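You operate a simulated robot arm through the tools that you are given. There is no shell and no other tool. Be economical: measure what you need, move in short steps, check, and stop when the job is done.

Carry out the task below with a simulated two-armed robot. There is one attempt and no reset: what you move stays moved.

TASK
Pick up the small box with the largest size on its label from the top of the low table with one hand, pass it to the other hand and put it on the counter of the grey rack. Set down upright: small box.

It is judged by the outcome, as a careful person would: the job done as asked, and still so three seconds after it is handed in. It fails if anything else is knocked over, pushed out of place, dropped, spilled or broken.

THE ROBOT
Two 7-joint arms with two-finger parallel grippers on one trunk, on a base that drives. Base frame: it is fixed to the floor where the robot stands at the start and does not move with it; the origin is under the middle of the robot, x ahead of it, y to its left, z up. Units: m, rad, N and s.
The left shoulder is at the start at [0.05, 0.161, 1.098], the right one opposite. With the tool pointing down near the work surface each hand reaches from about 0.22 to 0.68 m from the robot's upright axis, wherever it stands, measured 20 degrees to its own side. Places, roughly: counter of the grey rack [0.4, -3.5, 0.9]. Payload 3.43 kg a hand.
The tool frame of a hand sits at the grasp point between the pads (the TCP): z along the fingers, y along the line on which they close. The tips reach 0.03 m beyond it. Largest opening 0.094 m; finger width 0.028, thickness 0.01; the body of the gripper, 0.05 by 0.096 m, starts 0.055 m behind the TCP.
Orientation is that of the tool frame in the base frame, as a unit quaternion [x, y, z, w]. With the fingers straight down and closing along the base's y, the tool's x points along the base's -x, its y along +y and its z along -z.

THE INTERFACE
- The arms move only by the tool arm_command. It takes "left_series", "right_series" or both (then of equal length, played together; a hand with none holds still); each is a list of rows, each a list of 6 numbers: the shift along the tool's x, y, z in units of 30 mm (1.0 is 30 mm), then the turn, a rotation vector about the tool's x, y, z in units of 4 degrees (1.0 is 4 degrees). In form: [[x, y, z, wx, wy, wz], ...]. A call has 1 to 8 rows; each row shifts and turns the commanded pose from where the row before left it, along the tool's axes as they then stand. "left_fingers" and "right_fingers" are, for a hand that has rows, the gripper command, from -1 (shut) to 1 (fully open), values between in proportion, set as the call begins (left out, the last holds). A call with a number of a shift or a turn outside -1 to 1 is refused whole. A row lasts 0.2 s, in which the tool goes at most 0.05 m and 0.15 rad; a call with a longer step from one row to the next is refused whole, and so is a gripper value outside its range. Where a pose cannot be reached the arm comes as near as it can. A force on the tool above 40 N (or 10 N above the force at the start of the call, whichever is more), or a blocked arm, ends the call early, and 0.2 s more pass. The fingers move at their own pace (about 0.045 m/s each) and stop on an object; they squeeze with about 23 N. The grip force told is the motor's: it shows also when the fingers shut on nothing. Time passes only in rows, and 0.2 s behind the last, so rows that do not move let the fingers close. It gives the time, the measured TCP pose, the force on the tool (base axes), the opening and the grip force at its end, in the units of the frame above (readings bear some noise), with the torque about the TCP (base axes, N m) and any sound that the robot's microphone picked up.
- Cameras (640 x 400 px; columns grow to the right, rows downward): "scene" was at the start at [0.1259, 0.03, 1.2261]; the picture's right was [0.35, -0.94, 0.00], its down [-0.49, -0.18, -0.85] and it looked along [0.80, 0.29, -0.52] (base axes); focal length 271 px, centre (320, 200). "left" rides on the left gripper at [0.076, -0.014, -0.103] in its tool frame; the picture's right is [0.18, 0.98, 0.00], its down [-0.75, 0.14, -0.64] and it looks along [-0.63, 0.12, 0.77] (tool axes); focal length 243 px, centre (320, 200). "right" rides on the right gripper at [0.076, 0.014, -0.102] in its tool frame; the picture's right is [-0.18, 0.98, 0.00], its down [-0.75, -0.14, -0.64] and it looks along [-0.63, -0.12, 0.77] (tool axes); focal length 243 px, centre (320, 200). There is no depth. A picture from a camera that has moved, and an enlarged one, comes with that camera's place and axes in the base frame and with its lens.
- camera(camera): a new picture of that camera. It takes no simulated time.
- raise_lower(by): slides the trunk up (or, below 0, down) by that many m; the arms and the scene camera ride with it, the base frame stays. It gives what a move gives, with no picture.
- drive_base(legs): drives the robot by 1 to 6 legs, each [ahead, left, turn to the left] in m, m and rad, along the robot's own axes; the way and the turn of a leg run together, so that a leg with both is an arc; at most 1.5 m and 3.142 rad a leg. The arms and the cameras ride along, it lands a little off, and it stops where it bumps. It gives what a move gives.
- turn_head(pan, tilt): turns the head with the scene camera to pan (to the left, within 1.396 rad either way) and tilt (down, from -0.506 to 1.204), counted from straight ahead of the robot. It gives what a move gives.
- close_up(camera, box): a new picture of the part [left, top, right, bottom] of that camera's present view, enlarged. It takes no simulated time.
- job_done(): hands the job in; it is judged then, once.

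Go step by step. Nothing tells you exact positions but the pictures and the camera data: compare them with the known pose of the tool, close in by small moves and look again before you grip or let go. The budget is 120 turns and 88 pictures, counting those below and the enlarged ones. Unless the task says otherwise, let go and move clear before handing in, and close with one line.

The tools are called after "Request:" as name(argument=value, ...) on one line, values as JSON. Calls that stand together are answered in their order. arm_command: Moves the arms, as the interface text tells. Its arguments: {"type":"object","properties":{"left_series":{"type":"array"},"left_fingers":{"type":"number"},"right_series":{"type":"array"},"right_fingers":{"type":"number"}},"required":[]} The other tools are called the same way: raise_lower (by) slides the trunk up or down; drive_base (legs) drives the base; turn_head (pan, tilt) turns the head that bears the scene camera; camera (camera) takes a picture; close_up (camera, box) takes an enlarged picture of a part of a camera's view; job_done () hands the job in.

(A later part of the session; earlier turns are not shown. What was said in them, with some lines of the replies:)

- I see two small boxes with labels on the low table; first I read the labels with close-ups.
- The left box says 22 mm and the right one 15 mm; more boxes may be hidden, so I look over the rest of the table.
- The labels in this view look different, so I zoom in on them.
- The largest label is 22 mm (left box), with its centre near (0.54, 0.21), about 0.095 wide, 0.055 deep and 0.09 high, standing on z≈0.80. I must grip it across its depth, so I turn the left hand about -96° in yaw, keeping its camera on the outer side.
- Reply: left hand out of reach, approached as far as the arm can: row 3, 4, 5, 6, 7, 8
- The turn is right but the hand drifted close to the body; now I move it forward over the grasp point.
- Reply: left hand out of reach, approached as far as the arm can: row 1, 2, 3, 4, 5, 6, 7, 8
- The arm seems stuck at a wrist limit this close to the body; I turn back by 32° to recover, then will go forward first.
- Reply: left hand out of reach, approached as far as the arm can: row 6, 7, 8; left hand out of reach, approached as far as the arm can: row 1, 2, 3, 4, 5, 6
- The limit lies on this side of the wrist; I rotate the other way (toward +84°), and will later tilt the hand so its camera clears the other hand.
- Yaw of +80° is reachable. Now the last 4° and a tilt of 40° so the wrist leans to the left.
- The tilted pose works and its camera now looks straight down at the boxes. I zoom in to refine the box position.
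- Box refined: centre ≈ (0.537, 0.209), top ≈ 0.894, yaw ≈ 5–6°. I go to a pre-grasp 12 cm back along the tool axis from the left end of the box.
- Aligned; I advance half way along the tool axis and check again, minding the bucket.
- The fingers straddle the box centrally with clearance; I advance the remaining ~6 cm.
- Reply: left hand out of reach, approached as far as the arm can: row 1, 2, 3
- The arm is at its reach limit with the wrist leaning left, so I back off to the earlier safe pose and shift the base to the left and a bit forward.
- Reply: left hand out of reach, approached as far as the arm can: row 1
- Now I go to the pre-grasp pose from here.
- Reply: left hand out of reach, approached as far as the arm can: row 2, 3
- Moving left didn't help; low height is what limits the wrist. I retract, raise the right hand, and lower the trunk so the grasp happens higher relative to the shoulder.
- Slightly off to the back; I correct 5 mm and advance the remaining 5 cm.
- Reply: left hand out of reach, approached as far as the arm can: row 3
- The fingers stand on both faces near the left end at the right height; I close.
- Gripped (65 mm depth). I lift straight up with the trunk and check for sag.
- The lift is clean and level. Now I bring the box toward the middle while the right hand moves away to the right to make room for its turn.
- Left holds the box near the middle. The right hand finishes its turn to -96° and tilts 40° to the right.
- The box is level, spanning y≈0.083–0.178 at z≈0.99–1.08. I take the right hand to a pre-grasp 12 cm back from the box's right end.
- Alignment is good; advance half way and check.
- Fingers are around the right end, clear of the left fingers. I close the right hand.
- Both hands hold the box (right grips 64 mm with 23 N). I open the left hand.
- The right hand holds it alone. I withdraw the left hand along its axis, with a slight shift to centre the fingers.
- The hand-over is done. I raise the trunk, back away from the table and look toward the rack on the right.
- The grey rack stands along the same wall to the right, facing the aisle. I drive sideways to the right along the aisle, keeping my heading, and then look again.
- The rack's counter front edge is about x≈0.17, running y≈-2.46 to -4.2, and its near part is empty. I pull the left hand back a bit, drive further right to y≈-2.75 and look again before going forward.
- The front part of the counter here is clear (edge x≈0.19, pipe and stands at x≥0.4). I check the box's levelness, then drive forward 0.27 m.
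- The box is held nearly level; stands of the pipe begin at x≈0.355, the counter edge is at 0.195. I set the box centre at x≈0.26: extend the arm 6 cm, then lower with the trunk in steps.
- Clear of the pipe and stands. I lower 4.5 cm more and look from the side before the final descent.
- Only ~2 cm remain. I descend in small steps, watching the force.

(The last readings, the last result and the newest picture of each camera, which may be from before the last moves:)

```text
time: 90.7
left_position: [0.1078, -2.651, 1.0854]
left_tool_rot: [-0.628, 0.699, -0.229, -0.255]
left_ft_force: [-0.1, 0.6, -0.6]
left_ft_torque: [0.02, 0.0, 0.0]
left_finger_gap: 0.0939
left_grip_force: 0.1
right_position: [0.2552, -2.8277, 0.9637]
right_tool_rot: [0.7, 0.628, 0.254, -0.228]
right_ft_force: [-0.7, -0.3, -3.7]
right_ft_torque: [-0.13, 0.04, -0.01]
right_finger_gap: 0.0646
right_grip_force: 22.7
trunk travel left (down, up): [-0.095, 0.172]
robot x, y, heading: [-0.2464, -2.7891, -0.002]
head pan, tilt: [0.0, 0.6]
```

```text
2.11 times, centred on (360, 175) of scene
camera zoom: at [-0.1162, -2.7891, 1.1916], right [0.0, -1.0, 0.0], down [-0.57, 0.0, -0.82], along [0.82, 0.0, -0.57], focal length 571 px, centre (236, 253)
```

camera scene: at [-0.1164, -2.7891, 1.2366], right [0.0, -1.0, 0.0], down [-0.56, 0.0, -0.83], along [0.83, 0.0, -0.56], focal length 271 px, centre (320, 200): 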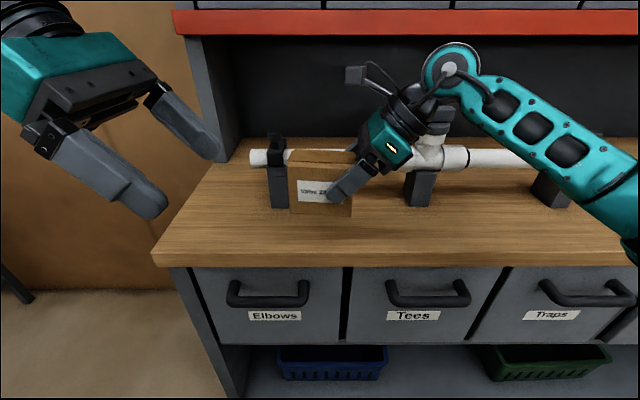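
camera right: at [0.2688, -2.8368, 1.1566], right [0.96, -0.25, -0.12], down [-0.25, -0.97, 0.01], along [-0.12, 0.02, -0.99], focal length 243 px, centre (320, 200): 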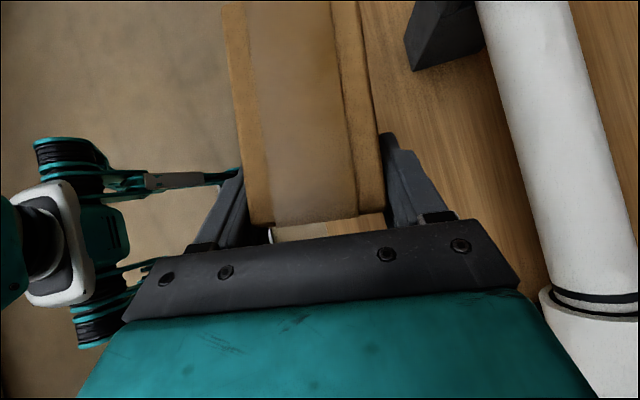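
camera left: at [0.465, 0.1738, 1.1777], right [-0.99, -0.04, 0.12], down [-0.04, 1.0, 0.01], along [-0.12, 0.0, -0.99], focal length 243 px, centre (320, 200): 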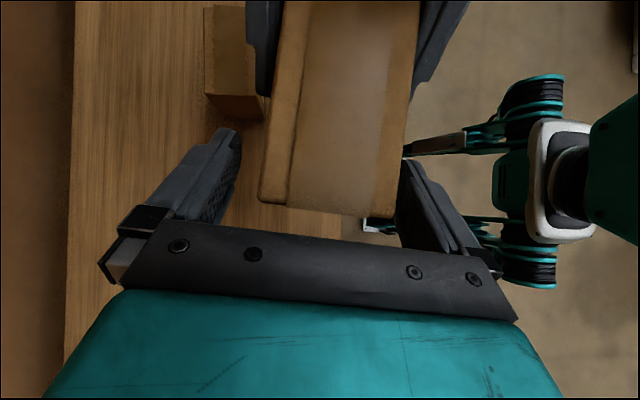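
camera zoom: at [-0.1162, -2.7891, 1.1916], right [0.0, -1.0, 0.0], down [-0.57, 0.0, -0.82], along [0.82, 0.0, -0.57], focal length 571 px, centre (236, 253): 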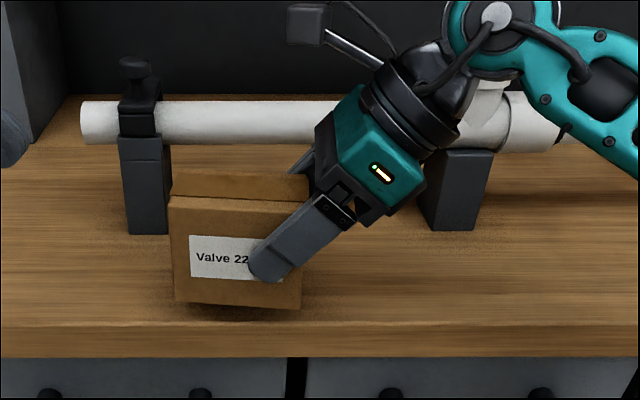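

No contact yet. I shift 1 cm inward from the edge and continue down gently.

Request:
arm_command(right_series=[[0, 0.35, 0, 0, 0, 0], [-0.043, 0, 0.05, 0, 0, 0]])

Request:
arm_command(right_series=[[-0.043, 0, 0.05, 0, 0, 0], [-0.021, 0, 0.025, 0, 0, 0]])

Request:
close_up(camera="scene", box=[230, 80, 490, 270])

```text
time: 91.3
left_position: [0.1072, -2.6507, 1.0855]
left_tool_rot: [-0.628, 0.698, -0.23, -0.255]
left_ft_force: [1.0, 0.2, -0.4]
left_ft_torque: [-0.01, 0.03, -0.01]
left_finger_gap: 0.0941
left_grip_force: 0.0
right_position: [0.2658, -2.8292, 0.9623]
right_tool_rot: [0.699, 0.628, 0.255, -0.229]
right_ft_force: [-1.4, -0.4, -3.0]
right_ft_torque: [-0.09, 0.01, 0.01]
right_finger_gap: 0.0641
right_grip_force: 22.7
trunk travel left (down, up): [-0.095, 0.172]
robot x, y, heading: [-0.247, -2.7852, -0.004]
head pan, tilt: [0.0, 0.6]
```

```text
time: 91.9
left_position: [0.1073, -2.6495, 1.0864]
left_tool_rot: [-0.628, 0.699, -0.229, -0.255]
left_ft_force: [0.7, 0.6, 0.0]
left_ft_torque: [0.02, -0.03, 0.04]
left_finger_gap: 0.0941
left_grip_force: 0.1
right_position: [0.2657, -2.8296, 0.9599]
right_tool_rot: [0.699, 0.628, 0.254, -0.229]
right_ft_force: [-0.1, 0.1, -3.7]
right_ft_torque: [-0.12, 0.0, 0.0]
right_finger_gap: 0.0642
right_grip_force: 23.1
trunk travel left (down, up): [-0.095, 0.172]
robot x, y, heading: [-0.2436, -2.7912, -0.003]
head pan, tilt: [0.0, 0.6]
```

```text
2.11 times, centred on (360, 175) of scene
camera zoom: at [-0.1162, -2.7891, 1.1916], right [0.0, -1.0, 0.0], down [-0.57, 0.0, -0.82], along [0.82, 0.0, -0.57], focal length 571 px, centre (236, 253)
```

zoom: 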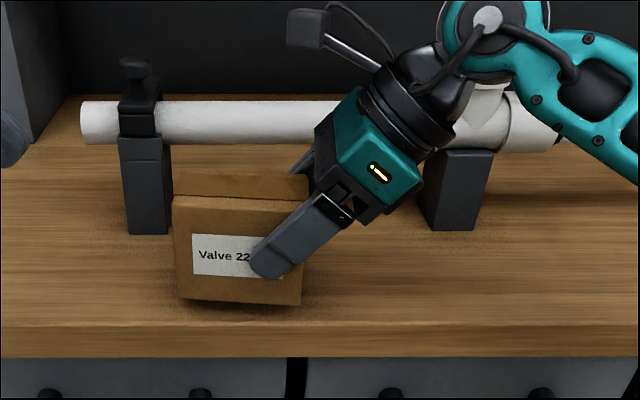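

Request:
arm_command(right_series=[[-0.043, 0, 0.05, 0, 0, 0], [-0.043, 0, 0.05, 0, 0, 0]])

Request:
arm_command(right_series=[[-0.043, 0, 0.05, 0, 0, 0], [0, 0, 0, 0, 0, 0]])

Request:
close_up(camera="scene", box=[290, 150, 390, 250])

```text
time: 92.5
left_position: [0.1082, -2.6496, 1.086]
left_tool_rot: [-0.628, 0.699, -0.229, -0.255]
left_ft_force: [-0.4, -0.3, -0.7]
left_ft_torque: [0.01, 0.0, 0.01]
left_finger_gap: 0.0941
left_grip_force: 0.1
right_position: [0.267, -2.8279, 0.9554]
right_tool_rot: [0.7, 0.628, 0.254, -0.228]
right_ft_force: [-0.2, 0.5, -2.9]
right_ft_torque: [-0.12, 0.03, 0.01]
right_finger_gap: 0.0642
right_grip_force: 23.2
trunk travel left (down, up): [-0.095, 0.172]
robot x, y, heading: [-0.2455, -2.7873, -0.002]
head pan, tilt: [0.0, 0.6]
```

```text
time: 93.1
left_position: [0.1078, -2.6511, 1.0859]
left_tool_rot: [-0.628, 0.699, -0.23, -0.255]
left_ft_force: [0.1, -0.4, -0.2]
left_ft_torque: [-0.01, -0.02, 0.01]
left_finger_gap: 0.094
left_grip_force: 0.0
right_position: [0.266, -2.8274, 0.9539]
right_tool_rot: [0.7, 0.627, 0.255, -0.228]
right_ft_force: [-0.4, -0.4, -3.3]
right_ft_torque: [-0.12, 0.01, 0.03]
right_finger_gap: 0.064
right_grip_force: 23.1
trunk travel left (down, up): [-0.095, 0.172]
robot x, y, heading: [-0.246, -2.7877, -0.003]
head pan, tilt: [0.0, 0.6]
```

```text
4.00 times, centred on (340, 200) of scene
camera zoom: at [-0.1162, -2.7891, 1.1916], right [0.0, -1.0, 0.0], down [-0.57, 0.0, -0.82], along [0.82, 0.0, -0.57], focal length 1085 px, centre (240, 200)
```

zoom: 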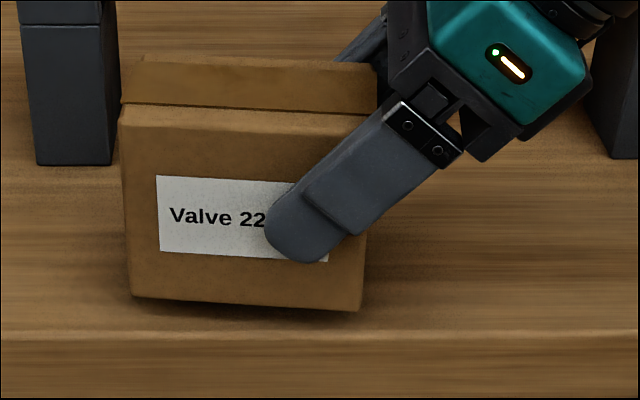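

The counter seems a little lower (and its edge farther) than estimated, so the box is close to the edge. I lift slightly, move 3.5 cm inward and go on.

Request:
arm_command(right_series=[[0.1, 0, -0.12, 0, 0, 0], [0, 0.6, 0, 0, 0, 0], [0, 0.57, 0, 0, 0, 0]])

Request:
close_up(camera="scene", box=[230, 80, 490, 270])

Request:
camera(camera="right")

```text
time: 93.9
left_position: [0.1077, -2.6496, 1.0859]
left_tool_rot: [-0.628, 0.699, -0.229, -0.254]
left_ft_force: [0.0, 0.4, 0.6]
left_ft_torque: [0.02, -0.01, 0.01]
left_finger_gap: 0.094
left_grip_force: 0.2
right_position: [0.3008, -2.8328, 0.9572]
right_tool_rot: [0.699, 0.628, 0.254, -0.229]
right_ft_force: [-0.1, 0.1, -3.0]
right_ft_torque: [-0.12, -0.01, -0.01]
right_finger_gap: 0.0644
right_grip_force: 22.8
trunk travel left (down, up): [-0.095, 0.172]
robot x, y, heading: [-0.2473, -2.7839, -0.004]
head pan, tilt: [0.0, 0.6]
```

```text
2.11 times, centred on (360, 175) of scene
camera zoom: at [-0.1161, -2.7891, 1.1915], right [0.0, -1.0, 0.0], down [-0.57, 0.0, -0.82], along [0.82, 0.0, -0.57], focal length 571 px, centre (236, 253)
```

zoom: 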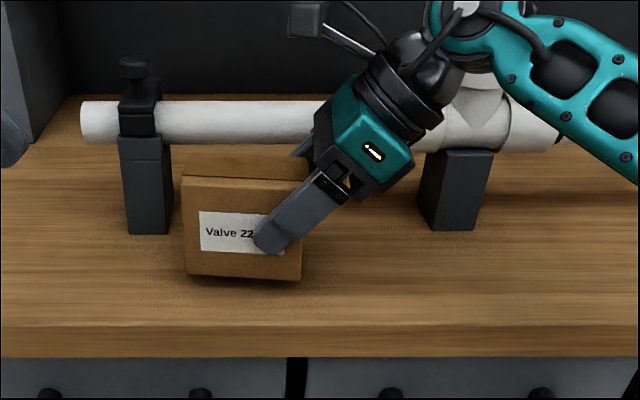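

```text
29 pictures are left
camera right: at [0.3146, -2.8418, 1.0847], right [0.96, -0.25, -0.12], down [-0.25, -0.97, 0.01], along [-0.12, 0.02, -0.99], focal length 243 px, centre (320, 200)
```

right: 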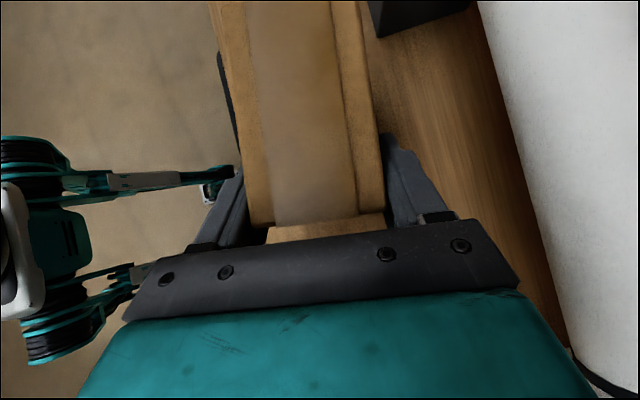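

Request:
arm_command(right_series=[[-0.06, 0, 0.075, 0, 0, 0], [-0.06, 0, 0.075, 0, 0, 0], [0, 0, 0, 0, 0, 0]])

Request:
arm_command(right_series=[[-0.06, 0, 0.075, 0, 0, 0], [0, 0, 0, 0, 0, 0]])

Request:
arm_command(right_series=[[-0.06, 0, 0.075, 0, 0, 0], [0, 0, 0, 0, 0, 0]])

Request:
close_up(camera="scene", box=[290, 150, 390, 250])

```text
time: 94.7
left_position: [0.1083, -2.6497, 1.0853]
left_tool_rot: [-0.628, 0.699, -0.229, -0.255]
left_ft_force: [-1.3, 0.0, -0.1]
left_ft_torque: [0.05, -0.02, -0.01]
left_finger_gap: 0.0938
left_grip_force: 0.1
right_position: [0.3005, -2.8322, 0.9526]
right_tool_rot: [0.699, 0.628, 0.254, -0.229]
right_ft_force: [0.1, -0.1, -2.4]
right_ft_torque: [-0.11, 0.01, -0.01]
right_finger_gap: 0.0642
right_grip_force: 23.3
trunk travel left (down, up): [-0.095, 0.172]
robot x, y, heading: [-0.2451, -2.7913, -0.005]
head pan, tilt: [0.0, 0.6]
```

```text
time: 95.3
left_position: [0.1081, -2.6508, 1.0859]
left_tool_rot: [-0.628, 0.699, -0.229, -0.255]
left_ft_force: [0.4, 0.3, 0.5]
left_ft_torque: [-0.02, 0.01, 0.06]
left_finger_gap: 0.0941
left_grip_force: 0.0
right_position: [0.3009, -2.8321, 0.9497]
right_tool_rot: [0.699, 0.628, 0.254, -0.228]
right_ft_force: [0.3, 0.2, -3.7]
right_ft_torque: [-0.11, -0.02, 0.01]
right_finger_gap: 0.0643
right_grip_force: 22.9
trunk travel left (down, up): [-0.095, 0.172]
robot x, y, heading: [-0.2489, -2.7859, -0.006]
head pan, tilt: [0.0, 0.6]
```

```text
time: 95.9
left_position: [0.1077, -2.6505, 1.0867]
left_tool_rot: [-0.628, 0.699, -0.229, -0.255]
left_ft_force: [0.2, 0.0, 1.2]
left_ft_torque: [-0.02, 0.0, 0.04]
left_finger_gap: 0.0942
left_grip_force: 0.1
right_position: [0.3016, -2.8318, 0.9471]
right_tool_rot: [0.699, 0.627, 0.255, -0.228]
right_ft_force: [-0.1, -0.4, -3.6]
right_ft_torque: [-0.13, 0.04, 0.0]
right_finger_gap: 0.0641
right_grip_force: 22.4
trunk travel left (down, up): [-0.095, 0.172]
robot x, y, heading: [-0.2439, -2.7858, 0.001]
head pan, tilt: [0.0, 0.6]
```

```text
4.00 times, centred on (340, 200) of scene
camera zoom: at [-0.1162, -2.7891, 1.1916], right [0.0, -1.0, 0.0], down [-0.57, 0.0, -0.82], along [0.82, 0.0, -0.57], focal length 1085 px, centre (240, 200)
```

zoom: 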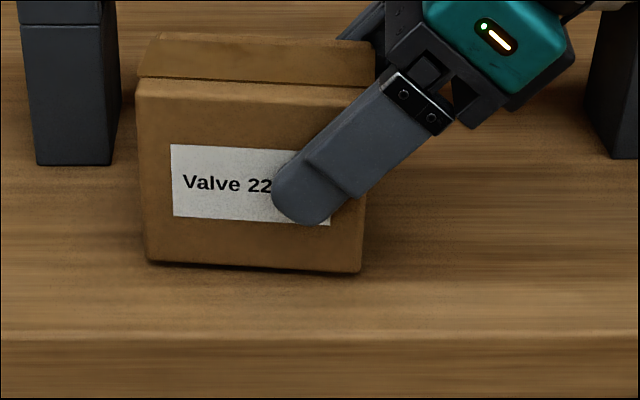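

Request:
arm_command(right_series=[[-0.06, 0, 0.075, 0, 0, 0], [0, 0, 0, 0, 0, 0]])

Request:
arm_command(right_series=[[-0.06, 0, 0.075, 0, 0, 0], [0, 0, 0, 0, 0, 0]])

Request:
close_up(camera="scene", box=[290, 150, 390, 250])

```text
time: 96.5
left_position: [0.1087, -2.6506, 1.0855]
left_tool_rot: [-0.628, 0.698, -0.23, -0.255]
left_ft_force: [-1.2, -1.0, 0.1]
left_ft_torque: [0.01, -0.01, 0.01]
left_finger_gap: 0.0938
left_grip_force: 0.1
right_position: [0.3022, -2.8328, 0.9444]
right_tool_rot: [0.699, 0.628, 0.255, -0.228]
right_ft_force: [-0.4, 1.1, -3.8]
right_ft_torque: [-0.07, 0.02, 0.03]
right_finger_gap: 0.0642
right_grip_force: 23.0
trunk travel left (down, up): [-0.095, 0.172]
robot x, y, heading: [-0.2466, -2.7884, -0.006]
head pan, tilt: [0.0, 0.6]
```

```text
time: 97.1
left_position: [0.1084, -2.6497, 1.0864]
left_tool_rot: [-0.627, 0.699, -0.229, -0.255]
left_ft_force: [-0.4, -0.8, -0.6]
left_ft_torque: [0.0, 0.03, -0.02]
left_finger_gap: 0.0941
left_grip_force: 0.0
right_position: [0.3013, -2.8323, 0.9424]
right_tool_rot: [0.699, 0.628, 0.255, -0.228]
right_ft_force: [1.1, -0.2, 3.6]
right_ft_torque: [-0.2, 0.15, 0.01]
right_finger_gap: 0.0643
right_grip_force: 23.0
trunk travel left (down, up): [-0.095, 0.172]
robot x, y, heading: [-0.2465, -2.7884, -0.001]
head pan, tilt: [0.0, 0.6]
```

```text
4.00 times, centred on (340, 200) of scene
camera zoom: at [-0.1166, -2.7891, 1.1917], right [0.0, -1.0, 0.0], down [-0.56, 0.0, -0.83], along [0.83, 0.0, -0.56], focal length 1085 px, centre (240, 200)
```

zoom: 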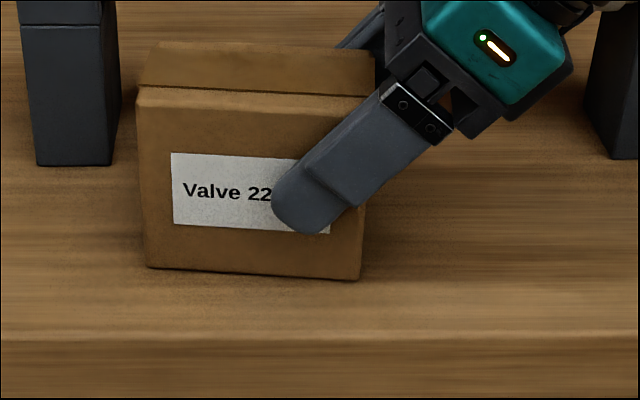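

Contact is felt (Fz turned to +3.6 N). A last millimetre to settle it, then I open the right hand.

Request:
arm_command(right_series=[[-0.025, 0, 0.03, 0, 0, 0], [0, 0, 0, 0, 0, 0]])

Request:
arm_command(right_series=[[0, 0, 0, 0, 0, 0], [0, 0, 0, 0, 0, 0], [0, 0, 0, 0, 0, 0], [0, 0, 0, 0, 0, 0]], right_fingers=1)

Request:
close_up(camera="scene", box=[230, 80, 490, 270])

Request:
camera(camera="right")

```text
time: 97.7
left_position: [0.1084, -2.6505, 1.0865]
left_tool_rot: [-0.627, 0.699, -0.229, -0.254]
left_ft_force: [-0.5, 0.0, 0.9]
left_ft_torque: [0.05, 0.01, 0.02]
left_finger_gap: 0.0939
left_grip_force: 0.0
right_position: [0.3007, -2.8325, 0.943]
right_tool_rot: [0.698, 0.628, 0.257, -0.228]
right_ft_force: [2.3, -1.0, 15.0]
right_ft_torque: [-0.36, 0.43, 0.06]
right_finger_gap: 0.0642
right_grip_force: 22.9
trunk travel left (down, up): [-0.095, 0.172]
robot x, y, heading: [-0.2478, -2.7899, -0.005]
head pan, tilt: [0.0, 0.6]
```

```text
time: 98.7
left_position: [0.1088, -2.6494, 1.0854]
left_tool_rot: [-0.628, 0.699, -0.229, -0.254]
left_ft_force: [0.2, -1.0, 0.2]
left_ft_torque: [0.0, 0.05, -0.03]
left_finger_gap: 0.0939
left_grip_force: 0.0
right_position: [0.3012, -2.8324, 0.9404]
right_tool_rot: [0.699, 0.628, 0.254, -0.229]
right_ft_force: [-0.2, 0.2, -0.4]
right_ft_torque: [0.02, -0.02, 0.0]
right_finger_gap: 0.094
right_grip_force: 0.0
trunk travel left (down, up): [-0.095, 0.172]
robot x, y, heading: [-0.2461, -2.7858, -0.005]
head pan, tilt: [0.0, 0.6]
```

```text
2.11 times, centred on (360, 175) of scene
camera zoom: at [-0.1165, -2.7891, 1.1916], right [0.0, -1.0, 0.0], down [-0.56, 0.0, -0.83], along [0.83, 0.0, -0.56], focal length 571 px, centre (236, 253)
```

zoom: 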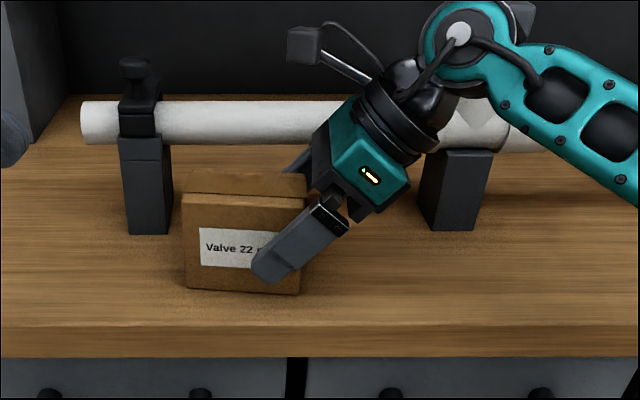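

```text
25 pictures are left
camera right: at [0.3143, -2.8418, 1.0668], right [0.96, -0.25, -0.12], down [-0.25, -0.97, 0.01], along [-0.12, 0.02, -0.99], focal length 243 px, centre (320, 200)
```

right: 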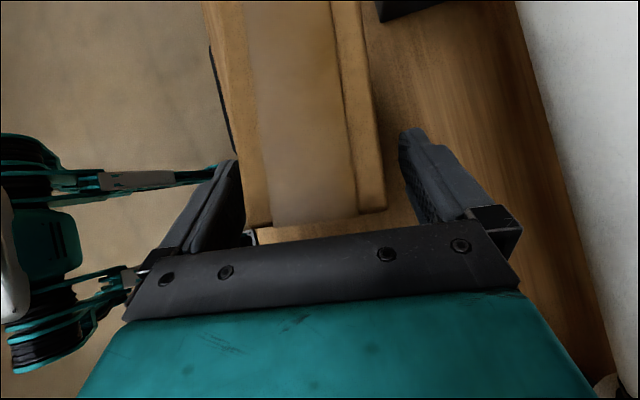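

The box stands free on the counter, fingers clear. I withdraw the right hand along its axis, then back off.

Request:
arm_command(right_series=[[0, -0.12, 0, 0, 0, 0], [0, 0, -0.6, 0, 0, 0], [0, 0, -0.8, 0, 0, 0], [0, 0, -0.8, 0, 0, 0], [0, 0, -0.8, 0, 0, 0], [0.5, 0, -0.8, 0, 0, 0]])

Request:
raise_lower(by=0.12)

Request:
drive_base(legs=[[-0.35, 0, 0]])

Request:
camera(camera="scene")

Request:
close_up(camera="scene", box=[240, 120, 420, 260])

```text
time: 100.1
left_position: [0.1071, -2.6491, 1.0856]
left_tool_rot: [-0.628, 0.699, -0.229, -0.254]
left_ft_force: [-0.9, 0.1, 0.2]
left_ft_torque: [0.01, -0.01, 0.01]
left_finger_gap: 0.0942
left_grip_force: 0.2
right_position: [0.2899, -2.8931, 1.0386]
right_tool_rot: [0.699, 0.628, 0.254, -0.229]
right_ft_force: [-0.1, 0.3, -0.1]
right_ft_torque: [0.01, -0.01, 0.0]
right_finger_gap: 0.0941
right_grip_force: 0.1
trunk travel left (down, up): [-0.095, 0.172]
robot x, y, heading: [-0.2451, -2.7888, -0.004]
head pan, tilt: [0.0, 0.6]
```

```text
time: 101.6
left_position: [0.1081, -2.6499, 1.2055]
left_tool_rot: [-0.628, 0.698, -0.229, -0.256]
left_ft_force: [0.1, 0.1, 0.5]
left_ft_torque: [0.0, -0.01, 0.02]
left_finger_gap: 0.0939
left_grip_force: 0.1
right_position: [0.2908, -2.8933, 1.1585]
right_tool_rot: [0.699, 0.627, 0.255, -0.229]
right_ft_force: [0.0, 0.1, 0.4]
right_ft_torque: [0.07, 0.04, -0.01]
right_finger_gap: 0.094
right_grip_force: 0.0
trunk travel left (down, up): [-0.215, 0.052]
robot x, y, heading: [-0.2435, -2.785, -0.005]
head pan, tilt: [0.0, 0.6]
```

```text
time: 104.0
left_position: [-0.2514, -2.6473, 1.2062]
left_tool_rot: [-0.631, 0.696, -0.23, -0.254]
left_ft_force: [-0.1, 0.6, 1.3]
left_ft_torque: [-0.01, 0.02, 0.0]
left_finger_gap: 0.0941
left_grip_force: 0.1
right_position: [-0.0666, -2.889, 1.1578]
right_tool_rot: [0.697, 0.63, 0.254, -0.23]
right_ft_force: [-0.3, -0.6, 0.4]
right_ft_torque: [-0.04, -0.01, -0.04]
right_finger_gap: 0.0939
right_grip_force: 0.1
trunk travel left (down, up): [-0.215, 0.052]
robot x, y, heading: [-0.6041, -2.7878, 0.008]
head pan, tilt: [0.0, 0.6]
```

```text
24 pictures are left
camera scene: at [-0.4749, -2.7886, 1.3117], right [0.01, -1.0, 0.0], down [-0.56, 0.0, -0.83], along [0.83, 0.0, -0.56], focal length 271 px, centre (320, 200)
```

scene: 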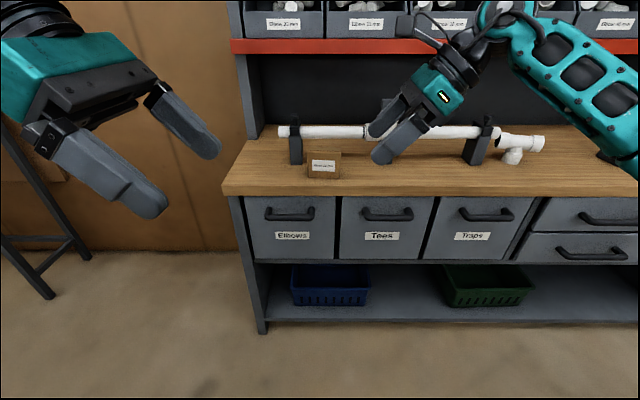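

```text
2.86 times, centred on (330, 190) of scene
camera zoom: at [-0.4749, -2.7886, 1.3117], right [0.01, -1.0, 0.0], down [-0.56, 0.0, -0.83], along [0.83, 0.0, -0.56], focal length 775 px, centre (291, 229)
```

zoom: 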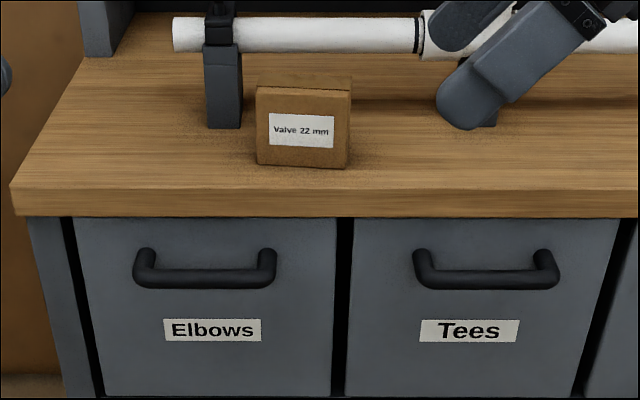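

The "Valve 22 mm" box stands upright on the grey rack's counter, and both hands are empty and clear. Nothing else was disturbed, so I hand in.

Request:
job_done()

```text
The job is handed in.
```

The "Valve 22 mm" box, the larger of the two labelled sizes, is standing upright on the counter of the grey rack. The left hand picked it up and passed it to the right, which set it down. Both hands are clear, and I saw nothing else disturbed.
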